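You operate a simulated robot arm through the tools that you are given. There is no shell and no other tool.

You run a simulated two-armed robot. Do the job below in one go: nothing can be reset, and whatever is moved stays where it is left.

## Task
Pack the pink wax box in the case drawer and latch the case.
Fine: the black case; shut its drawer and lid; both of its latches.

It is judged by the outcome, as a careful person would: the job done as asked, and still so three seconds after it is handed in. It fails if anything else is knocked over, pushed out of place, dropped, spilled or broken. A push-on lid holds only when it is set on centred and level and pressed home; a screw cap is set on level and turned clockwise until tight.

## Robot
Two 7-joint arms with two-finger parallel grippers on one trunk that stands fixed in place. Base frame: the origin is at the foot of the trunk, x ahead of it, y to its left, z up; the work surface is at about z = 72. Units: cm, degrees, N and s.
The left shoulder is at [7, 16.3, 137], the right one opposite. With the tool pointing down near the work surface each hand reaches from about 10 to 80 cm from the base axis, measured 20 degrees to its own side. Payload 3.43 kg a hand.
Tool frame (each hand has its own): the origin (TCP) lies between the finger pads and is the grasp point; the fingertips stand 3.4 cm ahead of it; z points along the fingers, y is the line along which they close. The gripper opens to 12.8 cm. The fingers are 2.4 cm wide and 1.2 cm thick; the gripper's body (4.8 by 13 cm) begins 9.6 cm behind the TCP.
Orientation is that of the tool frame in the base frame, as a unit quaternion [x, y, z, w]. With the fingers straight down and closing along the base's y, the tool's x points along the base's -x, its y along +y and its z along -z.

## Interface
- The arms move only by the tool nudge_tool. It takes "left_motion", "right_motion" or both (then of equal length, played together; a hand with none holds still); each is one flat list of numbers, 7 for each row, row after row: the shift along the tool's x, y, z in cm, then the turn, a rotation vector about the tool's x, y, z in degrees, then the opening, from 0 (shut) to 1 (fully open). In form: [tx, ty, tz, rx, ry, rz, gripper, tx, ty, tz, rx, ry, rz, gripper, ...]. A call has 1 to 20 rows; each row is the pose to reach, as a shift and turn from the pose commanded when the call began, along the tool's axes at that moment. Each row takes 0.2 s and may step no farther than 5 cm and 8.6 degrees from the row before; otherwise, or with a gripper value out of range, the whole call is refused. A pose out of reach is approached as far as the arm can. The call stops where the force on the tool passes 50 N (or 10 N more than at its start, if that is more) or the arm is blocked; 0.2 s more then pass. The fingers move at their own pace (about 15.3 cm/s each) and stop on an object; they squeeze with about 39 N. The grip force told is the motor's: it shows also when the fingers shut on nothing. Time passes only in rows, and 0.2 s behind the last, so rows that repeat a pose let the fingers close. It gives the time, the measured TCP pose, the force on the tool (base axes), the opening and the grip force at its end, in the units of the frame above (readings bear some noise), with the torque about the TCP (base axes, N m) and any sound that the robot's microphone picked up.
- Cameras (640 x 400 px; columns grow to the right, rows downward): "scene" is now at [12.18, 2.98, 158.07]; the picture's right is [0.41, -0.91, 0.00], its down [-0.66, -0.30, -0.69] and it looks along [0.63, 0.29, -0.72] (base axes); focal length 277 px, centre (320, 200). "left" rides on the left gripper at [7.6, 1.1, -16] in its tool frame; the picture's right is [-0.15, 0.99, 0.00], its down [-0.88, -0.13, -0.46] and it looks along [-0.45, -0.07, 0.89] (tool axes); focal length 234 px, centre (320, 200). "right" rides on the right gripper at [7.6, -1.1, -16] in its tool frame; the picture's right is [0.15, 0.99, 0.00], its down [-0.88, 0.13, -0.46] and it looks along [-0.45, 0.07, 0.89] (tool axes); focal length 234 px, centre (320, 200).
- snapshot(camera): a new picture of that camera. No time passes.
- lift_body(by): slides the trunk up (or, below 0, down) by that many cm; the arms and the scene camera ride with it, the base frame stays. It gives what a move gives, with no picture.
- pan_tilt(pan, tilt): turns the head with the scene camera to pan (to the left, within 86 degrees either way) and tilt (down, from -29 to 69), counted from straight ahead of the robot. It gives what a move gives.
- point_at(camera, pixels): for up to 12 pixels [column, row] of the newest picture of that camera ("zoom" is the newest enlarged one), the place [x, y, z] in the base frame of the surface seen there, good to about 0.3 cm. No time passes.
- close_up(camera, box): a new picture of the part [left, top, right, bottom] of that camera's present view, enlarged. No time passes.
- sign_off(): hands the job in; it is judged then, once.

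Open the grippers and draw the arms clear of the work before you hand the job in, unless the task says otherwise.

The tools are called after ">>>" by a JSON object that holds its "op" and its "data". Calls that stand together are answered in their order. nudge_tool: Moves the arms, as the interface text tells. Its arguments: {"type":"object","properties":{"left_motion":{"type":"array","items":{"type":"number"}},"right_motion":{"type":"array","items":{"type":"number"}}},"required":[]} The other tools are called the same way: lift_body (by) slides the trunk up or down; pan_tilt (pan, tilt) turns the head that bears the scene camera; snapshot (camera) takes a picture; point_at (camera, pixels) gives the place of the surface under pixels of a picture; close_up (camera, box) takes an enlarged picture of a part of a camera's view; sign_off () hands the job in.

At the start:

```text
time_s: 0.0
left_eef_pos: [35.65, 45.21, 129.68]
left_orientation: [0.001, 1.0, 0.0, 0.0]
left_ft_force: [1.6, -0.1, 0.2]
left_wrist_torque: [0.02, -0.02, 0.02]
left_finger_gap: 12.77
left_grip_force: 0.1
right_eef_pos: [62.45, 3.02, 123.57]
right_orientation: [-0.001, 1.0, 0.0, 0.001]
right_ft_force: [0.4, -0.1, -0.3]
right_wrist_torque: [0.01, 0.0, -0.02]
right_finger_gap: 12.79
right_grip_force: 0.1
trunk travel left (down, up): [-85.0, 9.0]
head pan, tilt: [24.4, 46.3]
```

scene: 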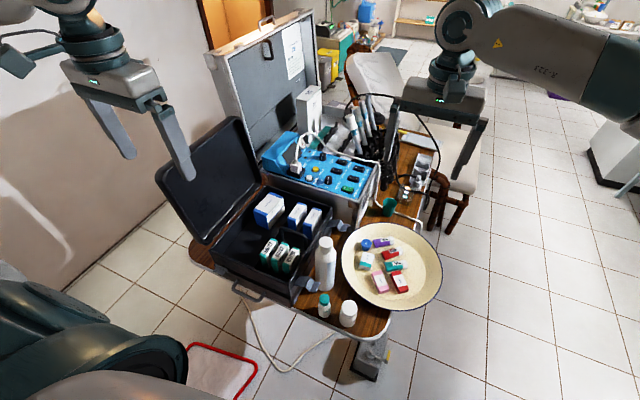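
right: 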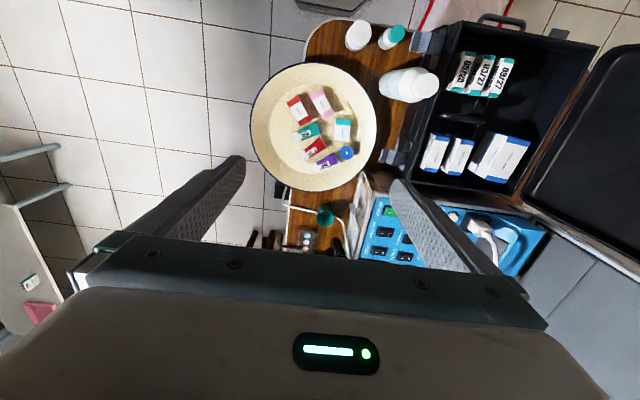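
left: 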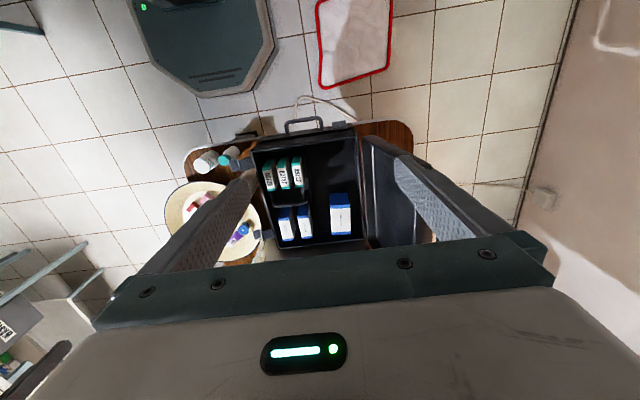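

I see the open black case around (260,240) and the plate with the boxes at (390,265) in the scene picture. I take enlarged views of both to find the pink box, the drawer and the latches.

>>> {"op": "close_up", "data": {"camera": "scene", "box": [150, 110, 350, 310]}}

>>> {"op": "close_up", "data": {"camera": "scene", "box": [300, 210, 460, 340]}}

>>> {"op": "close_up", "data": {"camera": "right", "box": [240, 0, 640, 250]}}

>>> {"op": "close_up", "data": {"camera": "left", "box": [150, 90, 430, 270]}}

```text
2.00 times, centred on (250, 210) of scene
```

zoom: 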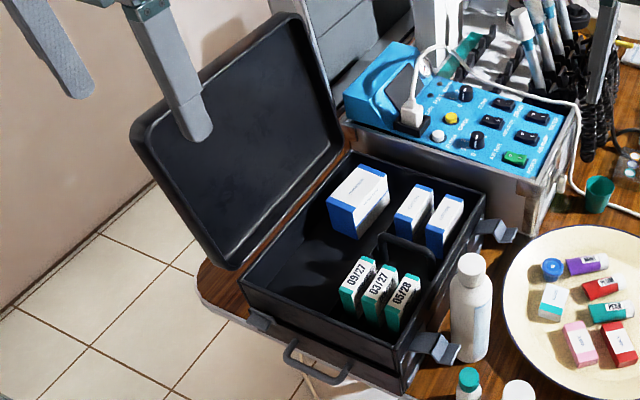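

```text
3.08 times, centred on (380, 275) of scene
```

zoom: 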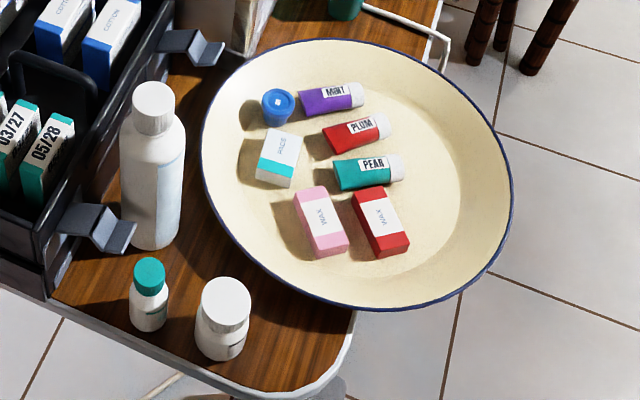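

```text
1.60 times, centred on (440, 125) of right
```

zoom: 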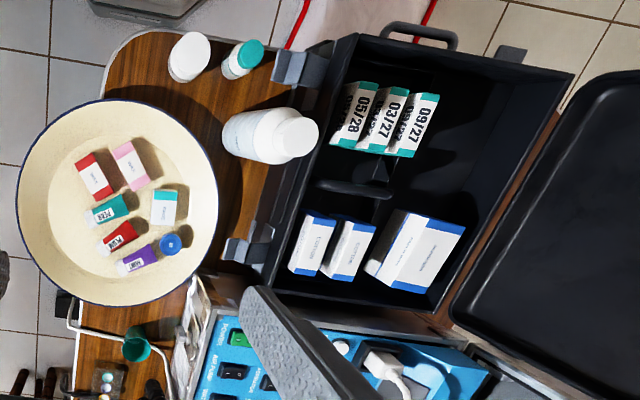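

```text
2.22 times, centred on (290, 180) of left
```

zoom: 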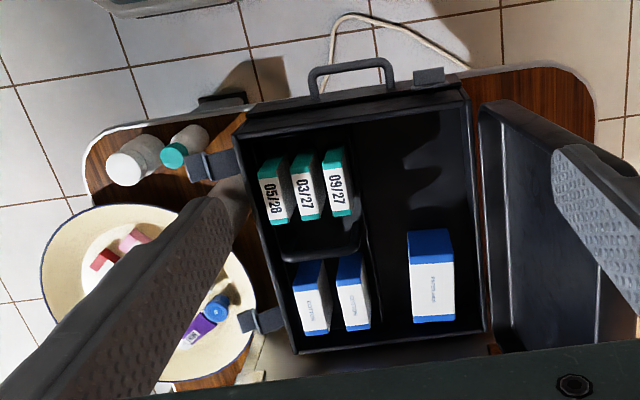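

The case lies open, with its hinge on the left and two latch flaps on the plate side; the drawer is not obvious yet. I measure points of the case and of the plate items in a new picture.

>>> {"op": "close_up", "data": {"camera": "scene", "box": [180, 200, 340, 310]}}

>>> {"op": "point_at", "data": {"camera": "scene", "pixels": [[157, 178], [238, 118], [204, 242], [268, 184], [186, 250], [291, 298], [332, 222], [316, 290], [300, 284], [338, 226], [260, 295], [235, 288]]}}

```text
3.64 times, centred on (260, 255) of scene
```

zoom: 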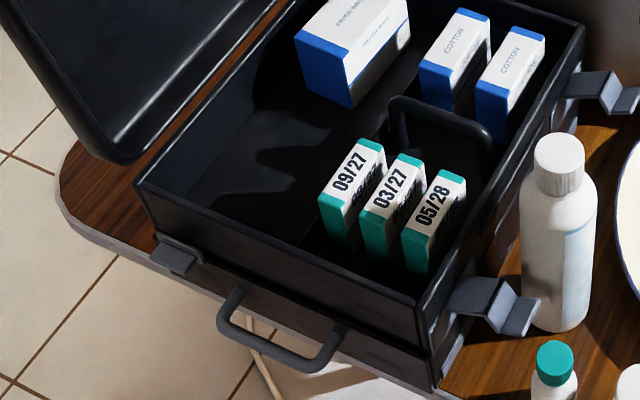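

```text
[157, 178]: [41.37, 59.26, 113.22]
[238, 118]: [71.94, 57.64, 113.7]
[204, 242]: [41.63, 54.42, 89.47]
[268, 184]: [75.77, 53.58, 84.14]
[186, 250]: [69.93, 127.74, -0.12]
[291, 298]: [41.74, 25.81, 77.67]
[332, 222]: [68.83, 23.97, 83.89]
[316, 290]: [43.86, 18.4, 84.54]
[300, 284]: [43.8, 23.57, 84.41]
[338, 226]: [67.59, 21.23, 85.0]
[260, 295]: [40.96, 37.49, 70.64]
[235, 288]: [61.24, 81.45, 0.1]
```

The front face shows a seam and a U-handle around (260,290) that may be the drawer pull. I zoom in tighter on the front face and on each latch flap.

>>> {"op": "close_up", "data": {"camera": "scene", "box": [205, 245, 305, 310]}}

>>> {"op": "close_up", "data": {"camera": "scene", "box": [280, 205, 360, 305]}}

>>> {"op": "close_up", "data": {"camera": "left", "box": [240, 105, 380, 195]}}

>>> {"op": "close_up", "data": {"camera": "right", "box": [370, 10, 570, 200]}}

```text
6.15 times, centred on (255, 278) of scene
```

zoom: 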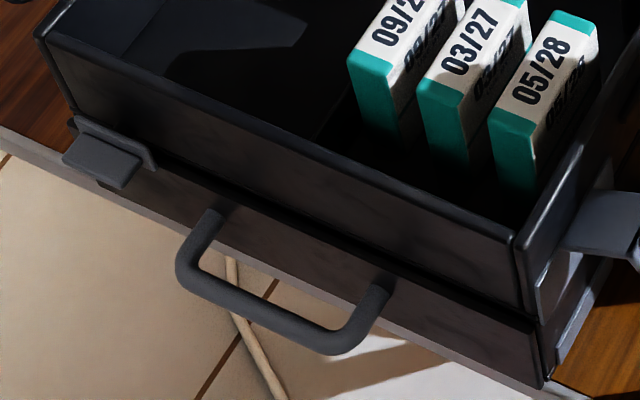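

```text
4.00 times, centred on (320, 255) of scene
```

zoom: 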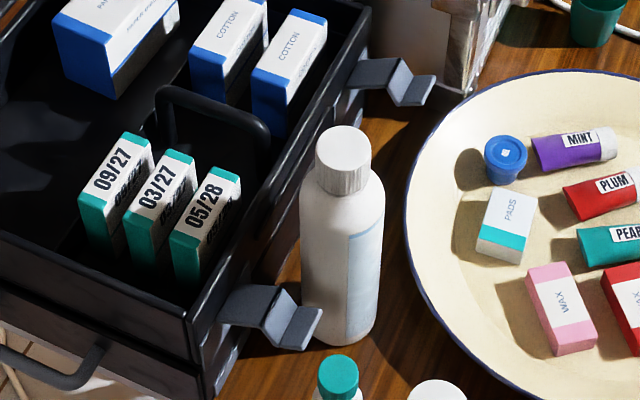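

```text
4.44 times, centred on (310, 150) of left
```

zoom: 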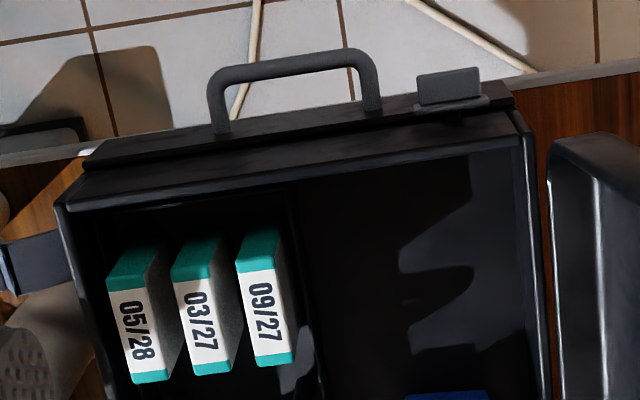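

```text
2.11 times, centred on (470, 105) of right
```

zoom: 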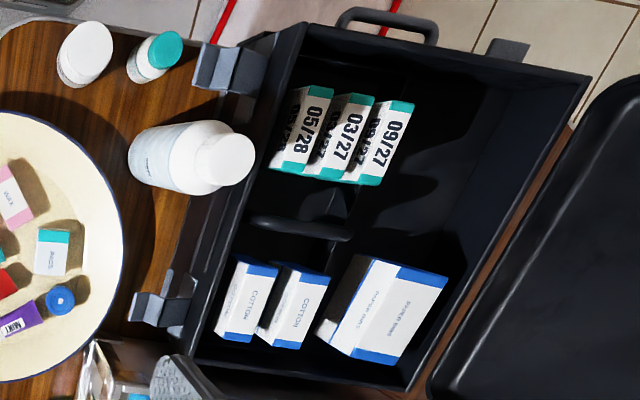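

The front has a lower drawer panel with a U-handle, and above it at the left a small grey tab that may be a catch. I measure the handle, the tab, and the panel in the zoomed views.

>>> {"op": "close_up", "data": {"camera": "scene", "box": [205, 245, 305, 310]}}

>>> {"op": "point_at", "data": {"camera": "zoom", "pixels": [[100, 145], [95, 170], [130, 150], [70, 150], [215, 215], [190, 270], [330, 345], [385, 285], [260, 310], [300, 220], [440, 320], [545, 375]]}}

>>> {"op": "point_at", "data": {"camera": "scene", "pixels": [[366, 260], [380, 282], [400, 282], [397, 267], [364, 244], [382, 243], [390, 255], [412, 290], [325, 240], [324, 298], [348, 310], [372, 275]]}}

```text
6.15 times, centred on (255, 278) of scene
```

zoom: 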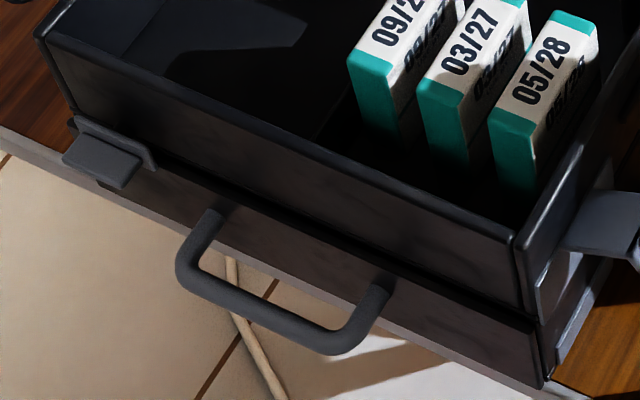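

```text
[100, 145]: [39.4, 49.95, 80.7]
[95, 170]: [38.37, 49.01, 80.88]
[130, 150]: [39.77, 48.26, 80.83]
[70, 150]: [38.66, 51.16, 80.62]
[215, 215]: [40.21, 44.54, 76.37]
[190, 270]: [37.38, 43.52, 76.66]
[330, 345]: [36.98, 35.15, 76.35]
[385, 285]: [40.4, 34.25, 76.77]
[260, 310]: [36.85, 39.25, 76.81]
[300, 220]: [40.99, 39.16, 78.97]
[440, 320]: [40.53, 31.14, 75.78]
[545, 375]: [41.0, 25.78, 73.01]
```

```text
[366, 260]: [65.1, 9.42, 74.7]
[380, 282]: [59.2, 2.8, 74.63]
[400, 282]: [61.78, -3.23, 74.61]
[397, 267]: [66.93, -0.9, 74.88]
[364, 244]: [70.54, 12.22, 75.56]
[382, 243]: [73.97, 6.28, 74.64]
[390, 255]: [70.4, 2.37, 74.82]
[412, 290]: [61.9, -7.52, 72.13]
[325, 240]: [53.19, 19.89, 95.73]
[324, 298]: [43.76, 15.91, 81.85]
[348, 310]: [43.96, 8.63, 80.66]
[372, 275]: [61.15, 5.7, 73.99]
```

The drawer pull bar lies at about x 37, y 35–44, z 76.5, and the tab at about (38.4, 49, 80.8). I draw the left hand back and lower so its camera looks at the case's front face.

>>> {"op": "nudge_tool", "data": {"left_motion": [2.2, -0.4, 3.8, 0, 0, 0, 1, 4.4, -0.7, 7.6, 0, 0, 0, 1, 6.6, -1.1, 11.4, 0, 0, 0, 1, 8.8, -1.4, 15.2, 0, 0, 0, 1, 11, -1.8, 19, 0, 0, 0, 1, 13.2, -2.1, 22.8, 0, 0, 0, 1, 15.4, -2.5, 26.6, 0, 0, 0, 1, 17.6, -2.8, 30.4, 0, 0, 0, 1, 19.6, -3.2, 34, 0, 0, 0, 1]}}

>>> {"op": "snapshot", "data": {"camera": "left"}}

>>> {"op": "snapshot", "data": {"camera": "scene"}}

```text
time_s: 2.0
left_eef_pos: [17.52, 45.05, 92.98]
left_orientation: [0.0, 1.0, -0.002, -0.001]
left_ft_force: [0.3, 0.3, 0.4]
left_wrist_torque: [-0.01, 0.01, 0.03]
left_finger_gap: 12.79
left_grip_force: 0.2
left hand out of reach, approached as far as the arm can: row 3, 4, 5, 6, 7, 8, 9
right_eef_pos: [62.19, 3.15, 123.52]
right_orientation: [0.0, 1.0, 0.0, 0.0]
right_ft_force: [0.3, 0.6, -0.1]
right_wrist_torque: [0.0, 0.02, -0.03]
right_finger_gap: 12.79
right_grip_force: 0.1
trunk travel left (down, up): [-85.0, 9.0]
head pan, tilt: [24.4, 46.3]
```

```text
taken
```

left: 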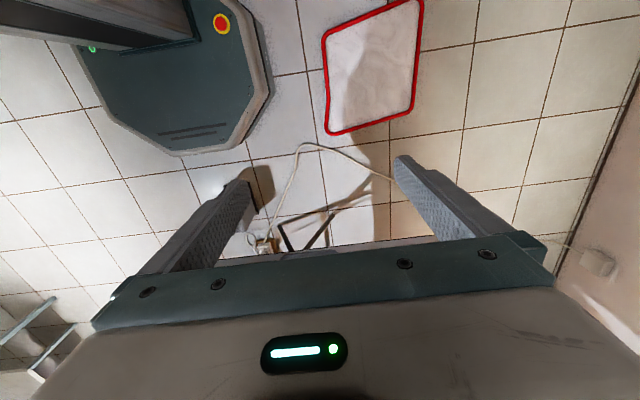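

```text
taken
```

scene: 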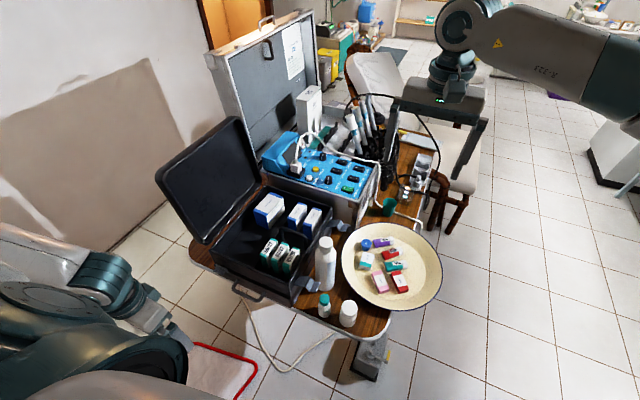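

The wrist camera's picture is turned with the robot side up, so from here it only sees the floor. I move the hand forward and pitch it 45° so that its camera looks at the front of the case.

>>> {"op": "nudge_tool", "data": {"left_motion": [-2, 0, 1, 0, -7.5, 0, 1, -4, 0, 2, 0, -15, 0, 1, -6, 0, 3, 0, -22.5, 0, 1, -7, 0, 4, 0, -30, 0, 1, -8, 0, 5, 0, -37.5, 0, 1, -9, 0, 5, 0, -45, 0, 1, -9, 0, 5, 0, -45, 0, 1]}}

>>> {"op": "snapshot", "data": {"camera": "left"}}

```text
time_s: 3.6
left_eef_pos: [25.66, 49.93, 96.12]
left_orientation: [0.0, 0.923, 0.0, 0.384]
left_ft_force: [0.0, 0.0, 0.3]
left_wrist_torque: [-0.04, 0.02, 0.0]
left_finger_gap: 12.82
left_grip_force: 0.0
left hand out of reach, approached as far as the arm can: row 2, 3, 4, 5, 6, 7
right_eef_pos: [62.36, 2.92, 123.54]
right_orientation: [0.0, 1.0, 0.0, 0.001]
right_ft_force: [-0.4, -0.3, -0.3]
right_wrist_torque: [0.03, -0.02, 0.01]
right_finger_gap: 12.78
right_grip_force: 0.0
trunk travel left (down, up): [-85.0, 9.0]
head pan, tilt: [24.4, 46.3]
```

```text
taken
```

left: 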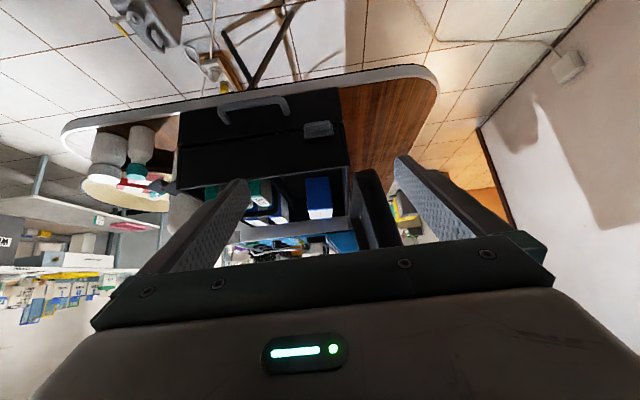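

The case's front face is now seen upside-down at (260,130), the handle at (252,108) and the tab at (318,129). I zoom in on them.

>>> {"op": "close_up", "data": {"camera": "left", "box": [165, 75, 365, 200]}}

>>> {"op": "close_up", "data": {"camera": "left", "box": [280, 100, 360, 160]}}

>>> {"op": "point_at", "data": {"camera": "left", "pixels": [[318, 124], [318, 135], [305, 129], [331, 129], [222, 108], [250, 100], [288, 105], [182, 115], [178, 150], [182, 185], [344, 120], [348, 165]]}}

```text
3.20 times, centred on (265, 138) of left
```

zoom: 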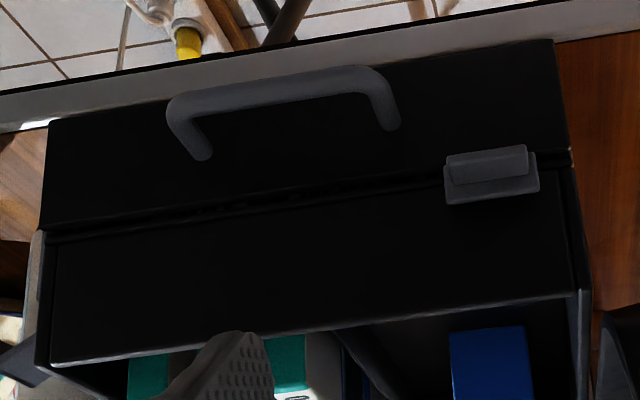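

```text
6.67 times, centred on (320, 130) of left
```

zoom: 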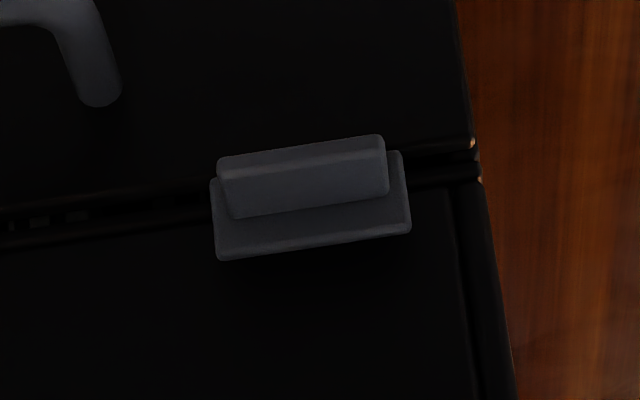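

```text
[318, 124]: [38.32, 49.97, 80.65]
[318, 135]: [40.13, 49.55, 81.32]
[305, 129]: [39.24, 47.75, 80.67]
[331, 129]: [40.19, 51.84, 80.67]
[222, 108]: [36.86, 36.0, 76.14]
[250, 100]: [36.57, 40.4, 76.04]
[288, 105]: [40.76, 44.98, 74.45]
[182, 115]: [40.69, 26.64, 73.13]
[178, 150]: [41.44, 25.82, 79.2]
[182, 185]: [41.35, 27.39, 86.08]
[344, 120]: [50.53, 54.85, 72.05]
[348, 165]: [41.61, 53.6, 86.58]
```

The tab is a small bar on a plate over the seam between tray and drawer. I raise the trunk for elbow room, then roll the left hand 90° so that its fingers can close across the handle bar.

>>> {"op": "lift_body", "data": {"by": 8.5}}

>>> {"op": "nudge_tool", "data": {"left_motion": [0, 0, 0, 0, 0, 8.2, 1, 0, 0, 0, 0, 0, 16.4, 1, 0, 0, 0, 0, 0, 24.6, 1, 0, 0, 0, 0, 0, 32.8, 1, 0, 0, 0, 0, 0, 41, 1, 0, 0, 0, 0, 0, 49.2, 1, 0, 0, 0, 0, 0, 57.4, 1, 0, 0, 0, 0, 0, 65.6, 1, 0, 0, 0, 0, 0, 73.8, 1, 0, 0, 0, 0, 0, 82, 1, 0, 0, 0, 0, 0, 90, 1]}}

```text
time_s: 4.8
left_eef_pos: [25.53, 49.99, 104.54]
left_orientation: [-0.001, 0.924, 0.0, 0.383]
left_ft_force: [0.4, 0.8, 0.2]
left_wrist_torque: [-0.03, 0.01, -0.03]
left_finger_gap: 12.83
left_grip_force: 0.0
right_eef_pos: [62.34, 3.03, 132.12]
right_orientation: [0.0, 1.0, 0.0, 0.0]
right_ft_force: [-0.2, -0.1, 0.6]
right_wrist_torque: [0.02, 0.03, 0.0]
right_finger_gap: 12.79
right_grip_force: 0.1
trunk travel left (down, up): [-93.5, 0.5]
head pan, tilt: [24.4, 46.3]
```

```text
time_s: 7.2
left_eef_pos: [44.7, 39.25, 110.96]
left_orientation: [0.634, 0.705, 0.234, 0.213]
left_ft_force: [3.9, 0.6, 4.8]
left_wrist_torque: [-0.08, 0.7, -0.03]
left_finger_gap: 12.78
left_grip_force: 0.0
left hand out of reach, approached as far as the arm can: row 5, 6, 7, 8, 9, 10, 11
right_eef_pos: [62.8, 3.14, 131.79]
right_orientation: [0.001, 1.0, 0.0, -0.001]
right_ft_force: [0.8, 1.6, -0.6]
right_wrist_torque: [-0.05, 0.09, 0.02]
right_finger_gap: 12.82
right_grip_force: 0.0
trunk travel left (down, up): [-93.5, 0.5]
head pan, tilt: [24.4, 46.3]
```

The hand ended away from its goal, at [44.7, 39.3, 111], with a small force reading. I look at where it stands.

>>> {"op": "snapshot", "data": {"camera": "scene"}}

>>> {"op": "snapshot", "data": {"camera": "left"}}

```text
taken
```

scene: 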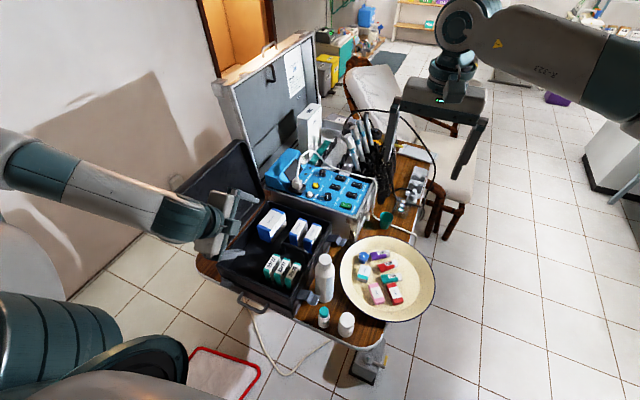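

```text
taken
```

left: 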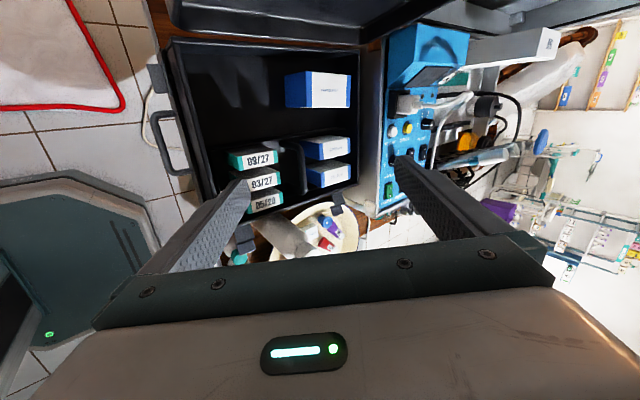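

The left hand hovers over the case without touching it, with the lid close to its forearm. I make a small upward probe move to see from which pose the shift counts.

>>> {"op": "nudge_tool", "data": {"left_motion": [0, 0.9, -1.2, 0, 0, 0, 1, 0, 1.8, -2.4, 0, 0, 0, 1]}}

```text
time_s: 7.8
left_eef_pos: [45.62, 39.03, 112.43]
left_orientation: [0.633, 0.705, 0.237, 0.215]
left_ft_force: [0.1, 0.3, 0.3]
left_wrist_torque: [-0.01, -0.02, -0.04]
left_finger_gap: 12.8
left_grip_force: 0.1
left hand out of reach, approached as far as the arm can: row 1, 2
right_eef_pos: [62.48, 3.04, 131.97]
right_orientation: [0.001, 1.0, 0.0, -0.001]
right_ft_force: [0.2, 0.8, -1.0]
right_wrist_torque: [-0.03, 0.0, -0.02]
right_finger_gap: 12.81
right_grip_force: 0.1
trunk travel left (down, up): [-93.5, 0.5]
head pan, tilt: [24.4, 46.3]
```

The shifts seem to count from the commanded pose, which lies closer to the trunk than the arm can get with this roll. I reduce the pitch to about 15° and move the command forward to about x 35, z 105.

>>> {"op": "nudge_tool", "data": {"left_motion": [0, 1.9, 1, 6, 0, 0, 1, 0, 3.7, 2, 12, 0, 0, 1, 0, 5.5, 3, 18, 0, 0, 1, 0, 7.4, 4, 24, 0, 0, 1, 0, 9.2, 5, 30, 0, 0, 1, 0, 9.2, 5, 30, 0, 0, 1]}}

```text
time_s: 9.2
left_eef_pos: [48.61, 28.98, 109.24]
left_orientation: [0.656, 0.75, 0.066, 0.055]
left_ft_force: [-0.7, 0.5, -1.1]
left_wrist_torque: [-0.01, -0.01, -0.01]
left_finger_gap: 12.84
left_grip_force: 0.0
left hand out of reach, approached as far as the arm can: row 1, 2, 3, 4, 5, 6
right_eef_pos: [62.29, 3.18, 132.15]
right_orientation: [0.0, 1.0, 0.0, 0.0]
right_ft_force: [0.6, 0.2, -0.3]
right_wrist_torque: [0.0, 0.02, -0.02]
right_finger_gap: 12.79
right_grip_force: 0.1
trunk travel left (down, up): [-93.5, 0.5]
head pan, tilt: [24.4, 46.3]
```

Orientation followed, but the position is still being traded off, so the +90° roll is near a wrist limit. I undo the roll and will try the other way around.

>>> {"op": "nudge_tool", "data": {"left_motion": [0, 0, 0, 0, 0, -8.2, 1, 0, 0, 0, 0, 0, -16.4, 1, 0, 0, 0, 0, 0, -24.6, 1, 0, 0, 0, 0, 0, -32.8, 1, 0, 0, 0, 0, 0, -41, 1, 0, 0, 0, 0, 0, -49.2, 1, 0, 0, 0, 0, 0, -57.4, 1, 0, 0, 0, 0, 0, -65.6, 1, 0, 0, 0, 0, 0, -73.8, 1, 0, 0, 0, 0, 0, -82, 1, 0, 0, 0, 0, 0, -90, 1, 0, 0, 0, 0, 0, -90, 1]}}

```text
time_s: 11.8
left_eef_pos: [48.44, 28.56, 109.02]
left_orientation: [-0.066, 0.994, 0.009, 0.086]
left_ft_force: [1.0, 0.0, 0.6]
left_wrist_torque: [0.02, -0.01, 0.03]
left_finger_gap: 12.8
left_grip_force: 0.0
right_eef_pos: [62.31, 2.99, 132.06]
right_orientation: [0.0, 1.0, 0.0, 0.0]
right_ft_force: [-0.2, -0.8, -0.3]
right_wrist_torque: [-0.01, 0.0, -0.01]
right_finger_gap: 12.79
right_grip_force: 0.0
trunk travel left (down, up): [-93.5, 0.5]
head pan, tilt: [24.4, 46.3]
```

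The hand came back cleanly to roll about 0 and held its place, so shifts count from the achieved pose. Now I try rolling the other way.

>>> {"op": "nudge_tool", "data": {"left_motion": [0, 0, 0, 0, 0, -8.2, 1, 0, 0, 0, 0, 0, -16.4, 1, 0, 0, 0, 0, 0, -24.6, 1, 0, 0, 0, 0, 0, -32.8, 1, 0, 0, 0, 0, 0, -41, 1, 0, 0, 0, 0, 0, -49.2, 1, 0, 0, 0, 0, 0, -57.4, 1, 0, 0, 0, 0, 0, -65.6, 1, 0, 0, 0, 0, 0, -73.8, 1, 0, 0, 0, 0, 0, -82, 1, 0, 0, 0, 0, 0, -82, 1]}}

```text
time_s: 14.2
left_eef_pos: [48.63, 28.55, 108.97]
left_orientation: [-0.702, 0.707, -0.05, 0.07]
left_ft_force: [-0.1, 0.1, 0.4]
left_wrist_torque: [-0.01, -0.01, -0.01]
left_finger_gap: 12.79
left_grip_force: 0.0
right_eef_pos: [62.34, 3.03, 131.98]
right_orientation: [0.0, 1.0, 0.0, 0.0]
right_ft_force: [0.0, 0.1, -0.2]
right_wrist_torque: [0.01, -0.02, 0.04]
right_finger_gap: 12.8
right_grip_force: 0.0
trunk travel left (down, up): [-93.5, 0.5]
head pan, tilt: [24.4, 46.3]
```

Roll −90° works with no trouble. I now move the hand back and down to a point above the drawer handle, with the pitch going to about 20°.

>>> {"op": "nudge_tool", "data": {"left_motion": [-1.83, 2.98, 1.92, 1.7, 0, 0, 1, -3.67, 5.95, 3.83, 3.3, 0, 0, 1, -5.5, 8.93, 5.75, 5, 0, 0, 1, -7.33, 11.9, 7.67, 6.7, 0, 0, 1, -9.17, 14.88, 9.58, 8.3, 0, 0, 1, -11, 17.85, 11.5, 10, 0, 0, 1, -11, 17.85, 11.5, 10, 0, 0, 1]}}

>>> {"op": "snapshot", "data": {"camera": "left"}}

>>> {"op": "snapshot", "data": {"camera": "scene"}}

```text
time_s: 15.8
left_eef_pos: [33.22, 40.09, 94.8]
left_orientation: [-0.693, 0.7, -0.11, 0.131]
left_ft_force: [-0.2, -0.1, -0.1]
left_wrist_torque: [0.04, 0.01, 0.0]
left_finger_gap: 12.81
left_grip_force: 0.1
right_eef_pos: [62.35, 3.07, 132.1]
right_orientation: [0.0, 1.0, 0.0, 0.0]
right_ft_force: [0.0, 0.2, -0.2]
right_wrist_torque: [0.03, -0.01, -0.01]
right_finger_gap: 12.81
right_grip_force: 0.0
trunk travel left (down, up): [-93.5, 0.5]
head pan, tilt: [24.4, 46.3]
```

```text
taken
```

left: 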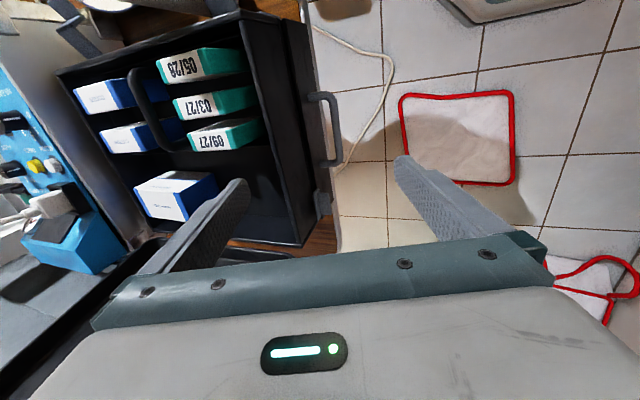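

```text
taken
```

scene: 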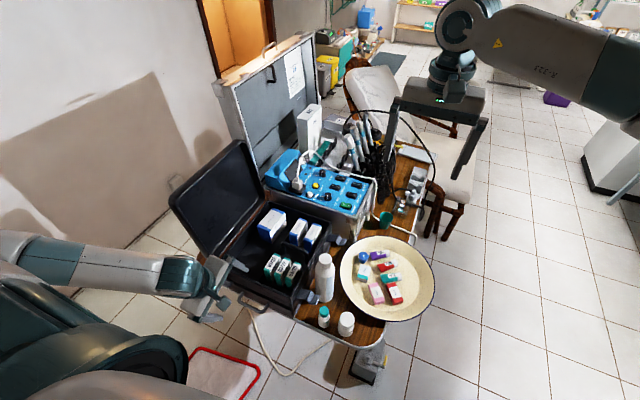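

The handle is seen at (325,130) between the fingers and the tab at (322,203). I measure the handle and tab again from this nearer view.

>>> {"op": "point_at", "data": {"camera": "left", "pixels": [[327, 97], [331, 125], [336, 155], [325, 165], [312, 98], [318, 195], [326, 205], [330, 200], [322, 212], [300, 215], [285, 160], [337, 240]]}}

>>> {"op": "close_up", "data": {"camera": "left", "box": [240, 70, 400, 250]}}

```text
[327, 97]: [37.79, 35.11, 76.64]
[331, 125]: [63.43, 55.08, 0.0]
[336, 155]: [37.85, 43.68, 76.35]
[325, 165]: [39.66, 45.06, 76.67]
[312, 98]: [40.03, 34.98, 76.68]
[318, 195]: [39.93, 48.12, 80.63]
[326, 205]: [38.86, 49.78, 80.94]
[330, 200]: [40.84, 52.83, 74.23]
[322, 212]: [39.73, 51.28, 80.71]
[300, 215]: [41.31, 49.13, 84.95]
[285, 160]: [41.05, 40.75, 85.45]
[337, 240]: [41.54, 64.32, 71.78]
```

```text
2.22 times, centred on (320, 160) of left
```

zoom: 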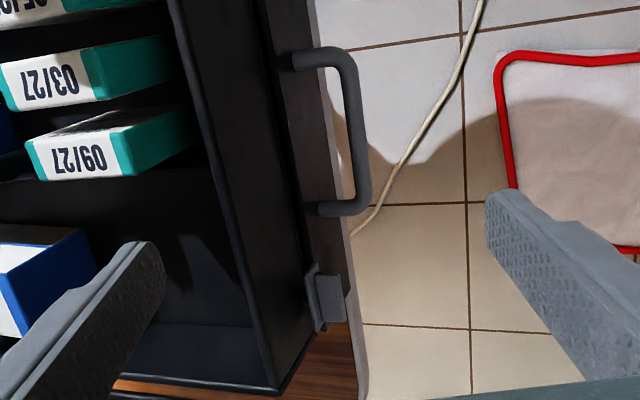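

The bar's centre is near (37.2, 39.5, 76.2) and the table edge near x 41.4, so the hooked finger has room. I move to a pre-grasp point above the bar with the fingers 2.8 cm apart.

>>> {"op": "nudge_tool", "data": {"left_motion": [0.4, 0.9, 3.5, 0, 0, 0, 0.22, 0.7, 1.7, 7, 0, 0, 0, 0.22, 1, 2.5, 10, 0, 0, 0, 0.22, 1, 2.5, 10, 0, 0, 0, 0.22]}}

>>> {"op": "close_up", "data": {"camera": "left", "box": [200, 50, 440, 250]}}

```text
time_s: 16.8
left_eef_pos: [33.91, 39.5, 84.52]
left_orientation: [-0.693, 0.7, -0.111, 0.132]
left_ft_force: [-0.2, -0.3, -0.2]
left_wrist_torque: [0.02, 0.0, 0.0]
left_finger_gap: 2.84
left_grip_force: 0.0
right_eef_pos: [62.42, 3.1, 132.1]
right_orientation: [-0.001, 1.0, 0.001, -0.001]
right_ft_force: [0.7, -0.2, 0.6]
right_wrist_torque: [-0.01, -0.01, -0.01]
right_finger_gap: 12.84
right_grip_force: 0.1
trunk travel left (down, up): [-93.5, 0.5]
head pan, tilt: [24.4, 46.3]
```

```text
2.00 times, centred on (320, 150) of left
```

zoom: 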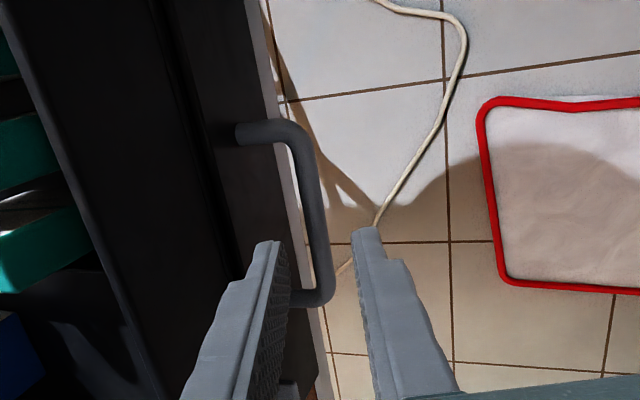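

The bar lies between the two fingertips. I slide 8 cm along the fingers and then close on the bar.

>>> {"op": "nudge_tool", "data": {"left_motion": [0, -0.2, 3, 0, 0, 0, 0.22, 0, -0.3, 6, 0, 0, 0, 0.22, 0, -0.3, 8, 0, 0, 0, 0.22, 0, -0.3, 8, 0, 0, 0, 0.22]}}

>>> {"op": "close_up", "data": {"camera": "left", "box": [200, 50, 440, 250]}}

```text
time_s: 17.8
left_eef_pos: [36.84, 39.78, 77.25]
left_orientation: [-0.693, 0.7, -0.111, 0.13]
left_ft_force: [0.2, -0.2, 0.0]
left_wrist_torque: [0.03, -0.02, -0.01]
left_finger_gap: 2.82
left_grip_force: 0.1
right_eef_pos: [62.33, 3.03, 132.18]
right_orientation: [0.0, 1.0, 0.0, 0.0]
right_ft_force: [0.2, 0.3, 0.4]
right_wrist_torque: [-0.02, 0.03, 0.0]
right_finger_gap: 12.77
right_grip_force: 0.0
trunk travel left (down, up): [-93.5, 0.5]
head pan, tilt: [24.4, 46.3]
```

```text
2.00 times, centred on (320, 150) of left
```

zoom: 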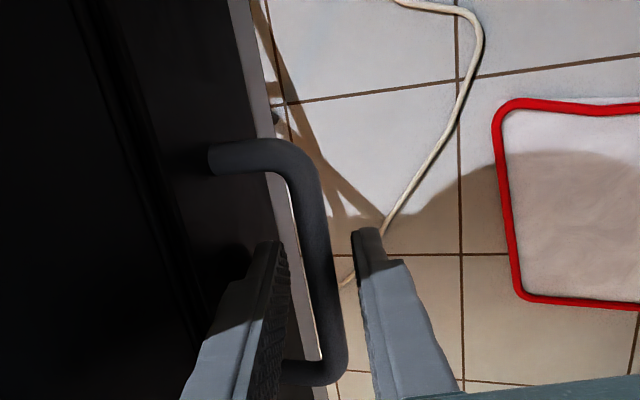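

The bar is now between the pads with no contact force. I close the fingers on it.

>>> {"op": "nudge_tool", "data": {"left_motion": [0, 0, 0, 0, 0, 0, 0.08, 0, 0, 0, 0, 0, 0, 0.0, 0, 0, 0, 0, 0, 0, 0.0]}}

```text
time_s: 18.6
left_eef_pos: [36.87, 39.9, 77.19]
left_orientation: [-0.693, 0.7, -0.11, 0.131]
left_ft_force: [-0.3, 0.0, 0.2]
left_wrist_torque: [-0.05, 0.01, 0.15]
left_finger_gap: 1.17
left_grip_force: 44.7
right_eef_pos: [62.25, 2.95, 132.01]
right_orientation: [-0.001, 1.0, -0.001, 0.0]
right_ft_force: [0.0, 0.4, -0.1]
right_wrist_torque: [-0.01, -0.02, 0.01]
right_finger_gap: 12.79
right_grip_force: 0.0
trunk travel left (down, up): [-93.5, 0.5]
head pan, tilt: [24.4, 46.3]
```

The bar is gripped (gap 1.17 cm). I pull only 0.5 cm toward the robot and read the force, to learn whether the drawer is held by the catch.

>>> {"op": "nudge_tool", "data": {"left_motion": [0, 0.24, -0.08, 0, 0, 0, 0, 0, 0.47, -0.17, 0, 0, 0, 0, 0, 0.47, -0.17, 0, 0, 0, 0]}}

>>> {"op": "close_up", "data": {"camera": "scene", "box": [180, 200, 340, 310]}}

```text
time_s: 19.4
left_eef_pos: [36.39, 39.7, 77.17]
left_orientation: [-0.693, 0.7, -0.111, 0.131]
left_ft_force: [3.5, 5.7, -3.5]
left_wrist_torque: [-0.48, -0.03, 0.0]
left_finger_gap: 1.15
left_grip_force: 45.0
right_eef_pos: [62.51, 3.18, 132.11]
right_orientation: [0.0, 1.0, 0.0, 0.001]
right_ft_force: [0.8, -0.3, 0.2]
right_wrist_torque: [-0.02, 0.02, -0.01]
right_finger_gap: 12.81
right_grip_force: 0.0
trunk travel left (down, up): [-93.5, 0.5]
head pan, tilt: [24.4, 46.3]
```

```text
3.64 times, centred on (260, 255) of scene
```

zoom: 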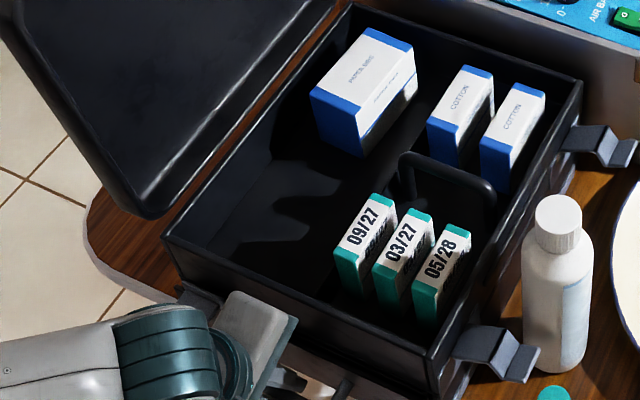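

It moved 0.5 cm with only about 3.5 N; I pull another 1 cm and check whether the drawer opens or the case slides.

>>> {"op": "nudge_tool", "data": {"left_motion": [0, 0.47, -0.17, 0, 0, 0, 0, 0, 0.94, -0.34, 0, 0, 0, 0, 0, 0.94, -0.34, 0, 0, 0, 0]}}

>>> {"op": "close_up", "data": {"camera": "left", "box": [160, 50, 440, 260]}}

>>> {"op": "close_up", "data": {"camera": "scene", "box": [180, 200, 340, 310]}}

```text
time_s: 20.2
left_eef_pos: [35.33, 39.84, 77.12]
left_orientation: [-0.693, 0.7, -0.11, 0.131]
left_ft_force: [-1.3, 10.6, -1.9]
left_wrist_torque: [0.24, 0.04, 0.26]
left_finger_gap: 1.14
left_grip_force: 44.9
right_eef_pos: [62.5, 3.2, 131.95]
right_orientation: [0.0, 1.0, -0.002, 0.0]
right_ft_force: [0.4, 0.4, -0.4]
right_wrist_torque: [0.03, 0.01, 0.02]
right_finger_gap: 12.78
right_grip_force: 0.1
trunk travel left (down, up): [-93.5, 0.5]
head pan, tilt: [24.4, 46.3]
```

```text
1.90 times, centred on (300, 155) of left
```

zoom: 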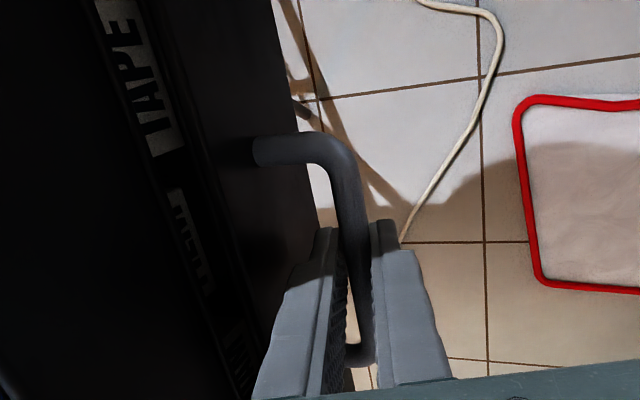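

```text
3.64 times, centred on (260, 255) of scene
```

zoom: 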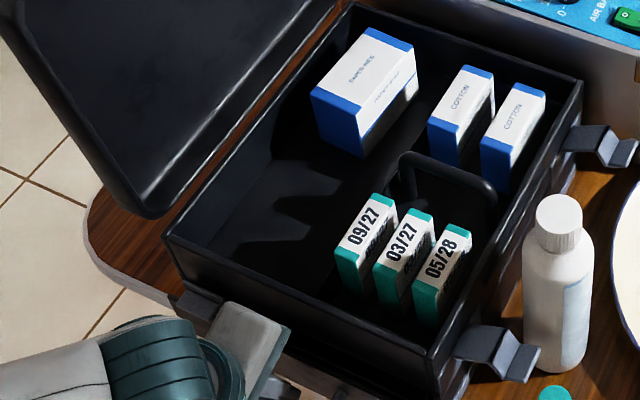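

The drawer is sliding out (tape boxes show in the gap at zoom (150,80)) and the case stays put. I pull on by 6 cm, easing 0.15 cm to the left to relieve the side force.

>>> {"op": "nudge_tool", "data": {"left_motion": [-0.15, 0.94, -0.34, 0, 0, 0, 0, -0.15, 1.88, -0.67, 0, 0, 0, 0, -0.15, 2.82, -1.01, 0, 0, 0, 0, -0.15, 3.76, -1.34, 0, 0, 0, 0, -0.15, 4.7, -1.68, 0, 0, 0, 0, -0.15, 5.65, -2.02, 0, 0, 0, 0, -0.15, 5.65, -2.02, 0, 0, 0, 0]}}

>>> {"op": "snapshot", "data": {"camera": "scene"}}

>>> {"op": "snapshot", "data": {"camera": "left"}}

```text
time_s: 21.8
left_eef_pos: [29.29, 39.9, 77.26]
left_orientation: [-0.694, 0.699, -0.11, 0.129]
left_ft_force: [-0.3, 6.4, -14.2]
left_wrist_torque: [-0.26, 0.08, 0.0]
left_finger_gap: 1.2
left_grip_force: 44.7
right_eef_pos: [62.46, 3.18, 132.03]
right_orientation: [0.0, 1.0, -0.001, 0.0]
right_ft_force: [-0.2, -0.3, -0.6]
right_wrist_torque: [-0.01, -0.02, 0.02]
right_finger_gap: 12.81
right_grip_force: 0.0
trunk travel left (down, up): [-93.5, 0.5]
head pan, tilt: [24.4, 46.3]
```

```text
taken
```

scene: 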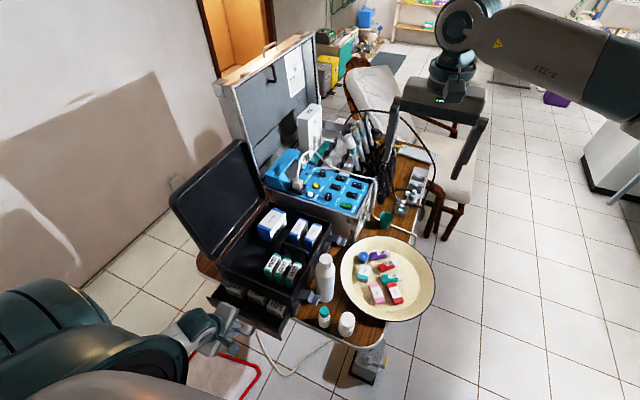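

```text
taken
```

left: 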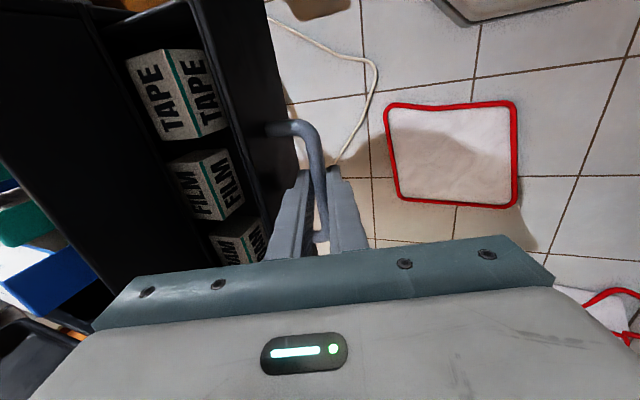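

The drawer is about 7.5 cm out with three boxes in its front row. I zoom in on it to see how the space behind them is laid out.

>>> {"op": "close_up", "data": {"camera": "scene", "box": [190, 260, 310, 350]}}

>>> {"op": "close_up", "data": {"camera": "left", "box": [80, 0, 300, 270]}}

```text
4.44 times, centred on (250, 305) of scene
```

zoom: 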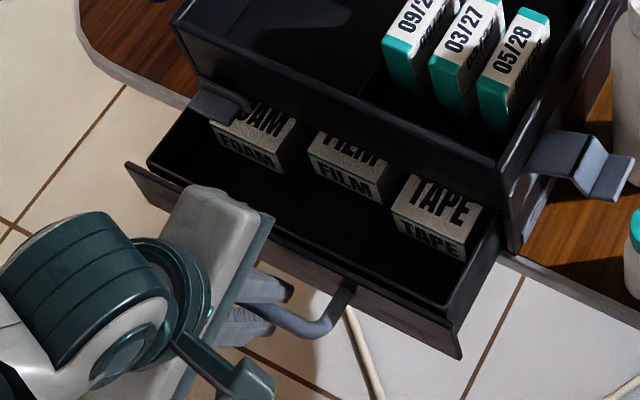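

```text
1.48 times, centred on (190, 135) of left
```

zoom: 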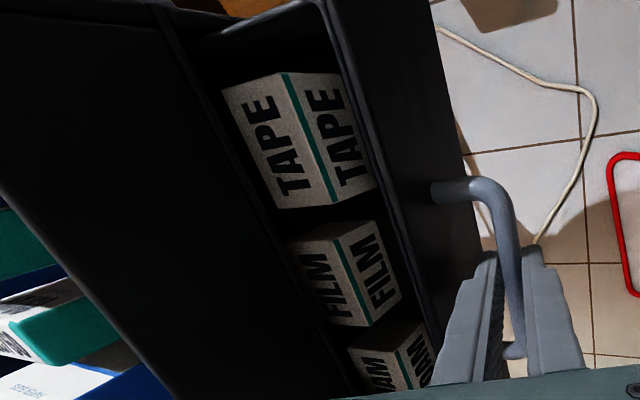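

There is a free strip in front of the FOAM/FILM/TAPE boxes. I pull the drawer 6 cm farther, easing down slightly to relieve the 14 N vertical force.

>>> {"op": "nudge_tool", "data": {"left_motion": [-0.1, 1.0, -0.2, 0, 0, 0, 0, -0.1, 1.94, -0.53, 0, 0, 0, 0, -0.1, 2.88, -0.87, 0, 0, 0, 0, -0.1, 3.82, -1.2, 0, 0, 0, 0, -0.1, 4.76, -1.54, 0, 0, 0, 0, -0.1, 5.7, -1.88, 0, 0, 0, 0, -0.1, 5.7, -1.88, 0, 0, 0, 0]}}

>>> {"op": "snapshot", "data": {"camera": "scene"}}

>>> {"op": "close_up", "data": {"camera": "scene", "box": [170, 250, 330, 370]}}

```text
time_s: 23.4
left_eef_pos: [23.39, 39.76, 77.13]
left_orientation: [-0.692, 0.7, -0.112, 0.134]
left_ft_force: [-0.3, 7.6, 22.7]
left_wrist_torque: [-0.7, -0.1, -0.03]
left_finger_gap: 1.15
left_grip_force: 45.2
right_eef_pos: [62.25, 2.96, 132.14]
right_orientation: [0.0, 1.0, 0.0, 0.001]
right_ft_force: [-0.5, 0.6, -0.1]
right_wrist_torque: [0.01, -0.01, 0.02]
right_finger_gap: 12.81
right_grip_force: 0.0
trunk travel left (down, up): [-93.5, 0.5]
head pan, tilt: [24.4, 46.3]
```

```text
taken
```

scene: 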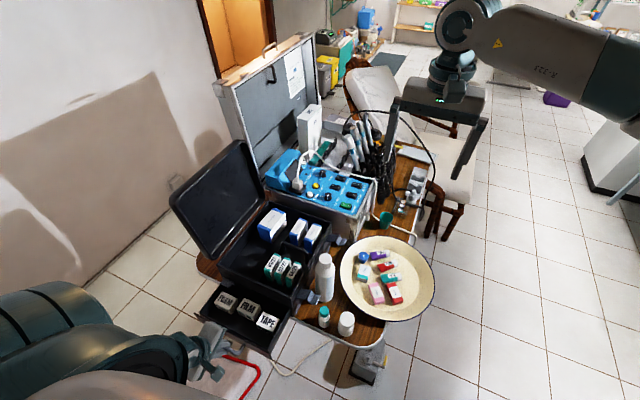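

```text
3.33 times, centred on (250, 310) of scene
```

zoom: 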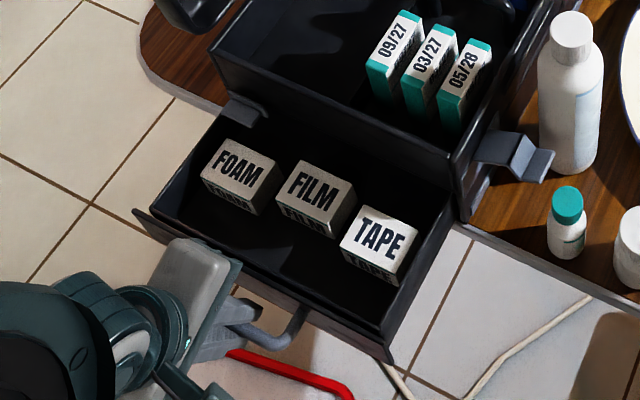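

The drawer is now about 13.5 cm out with the boxes fully in view. I measure the boxes, the free floor in front of them and the drawer walls.

>>> {"op": "point_at", "data": {"camera": "zoom", "pixels": [[240, 205], [310, 230], [370, 275], [270, 240], [330, 275], [240, 165], [320, 195], [380, 235], [420, 190], [330, 305], [190, 200], [300, 145]]}}

>>> {"op": "close_up", "data": {"camera": "scene", "box": [200, 270, 300, 345]}}

```text
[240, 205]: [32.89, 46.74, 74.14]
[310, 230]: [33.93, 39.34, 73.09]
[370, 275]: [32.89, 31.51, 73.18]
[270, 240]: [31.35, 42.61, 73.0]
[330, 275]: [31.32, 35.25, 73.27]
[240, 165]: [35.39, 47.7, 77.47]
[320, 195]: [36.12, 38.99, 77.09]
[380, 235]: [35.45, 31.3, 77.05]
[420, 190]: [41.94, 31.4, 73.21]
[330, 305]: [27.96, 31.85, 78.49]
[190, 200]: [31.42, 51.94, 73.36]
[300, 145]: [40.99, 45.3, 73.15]
```

```text
5.33 times, centred on (250, 308) of scene
```

zoom: 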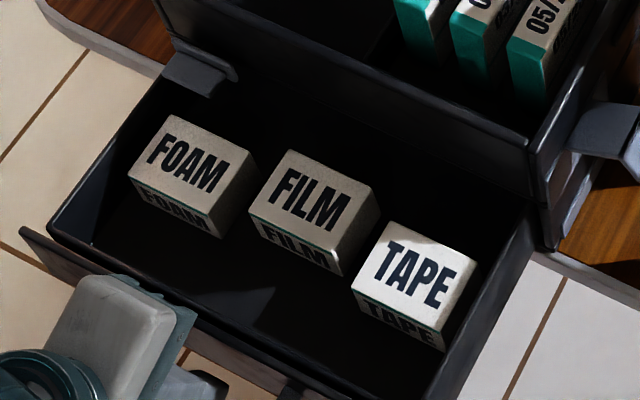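

The free strip in front of the boxes runs x 28.5–32.9, y 27–52, floor z 73.1, which suits the box lying along y. I ease off the vertical load and let go of the handle.

>>> {"op": "nudge_tool", "data": {"left_motion": [0, -0.05, -0.12, 0, 0, 0, 0, 0, -0.05, -0.12, 0, 0, 0, 0.12, 0, -0.05, -0.12, 0, 0, 0, 0.22, 0, -0.05, -0.12, 0, 0, 0, 0.22]}}

>>> {"op": "snapshot", "data": {"camera": "left"}}

```text
time_s: 24.4
left_eef_pos: [23.39, 39.8, 77.2]
left_orientation: [-0.693, 0.7, -0.111, 0.131]
left_ft_force: [0.4, 0.7, 0.7]
left_wrist_torque: [-0.02, 0.04, -0.02]
left_finger_gap: 2.81
left_grip_force: 0.1
right_eef_pos: [62.21, 2.93, 132.16]
right_orientation: [0.0, 1.0, 0.0, 0.0]
right_ft_force: [0.8, 0.2, 1.0]
right_wrist_torque: [0.02, 0.01, 0.0]
right_finger_gap: 12.8
right_grip_force: 0.1
trunk travel left (down, up): [-93.5, 0.5]
head pan, tilt: [24.4, 46.3]
```

```text
taken
```

left: 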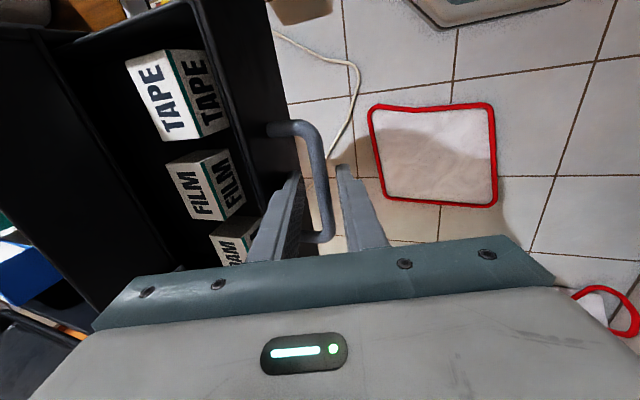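

The handle is free and the drawer holds its place. I back the left hand out along its fingers and then swing it to the left, clear of the drawer.

>>> {"op": "nudge_tool", "data": {"left_motion": [0, 0, -3, 0, 0, 0, 0.22, 0, 0, -6.5, 0, 0, 0, 0.22, -5, 0, -7, 0, 0, 0, 0.22, -10, 0, -7.5, 0, 0, 0, 0.22, -15, 0, -8, 0, 0, 0, 0.22, -20, 0, -8, 0, 0, 0, 0.22]}}

>>> {"op": "snapshot", "data": {"camera": "scene"}}

>>> {"op": "close_up", "data": {"camera": "right", "box": [240, 40, 400, 200]}}

```text
refused: row 3 steps farther than a row can; nothing moved
```

```text
taken
```

scene: 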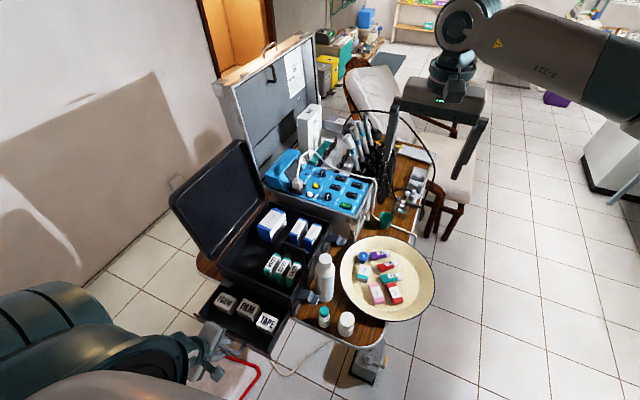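

```text
2.50 times, centred on (320, 120) of right
```

zoom: 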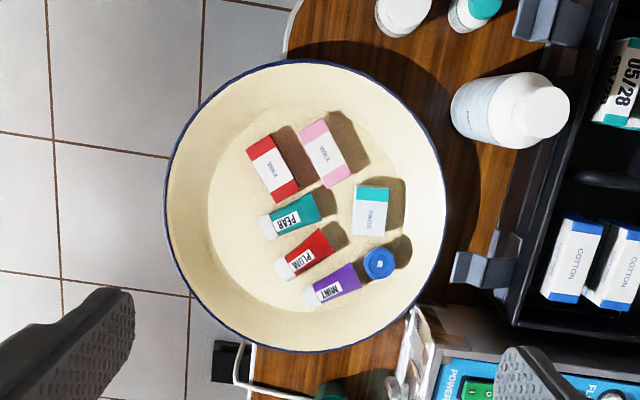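

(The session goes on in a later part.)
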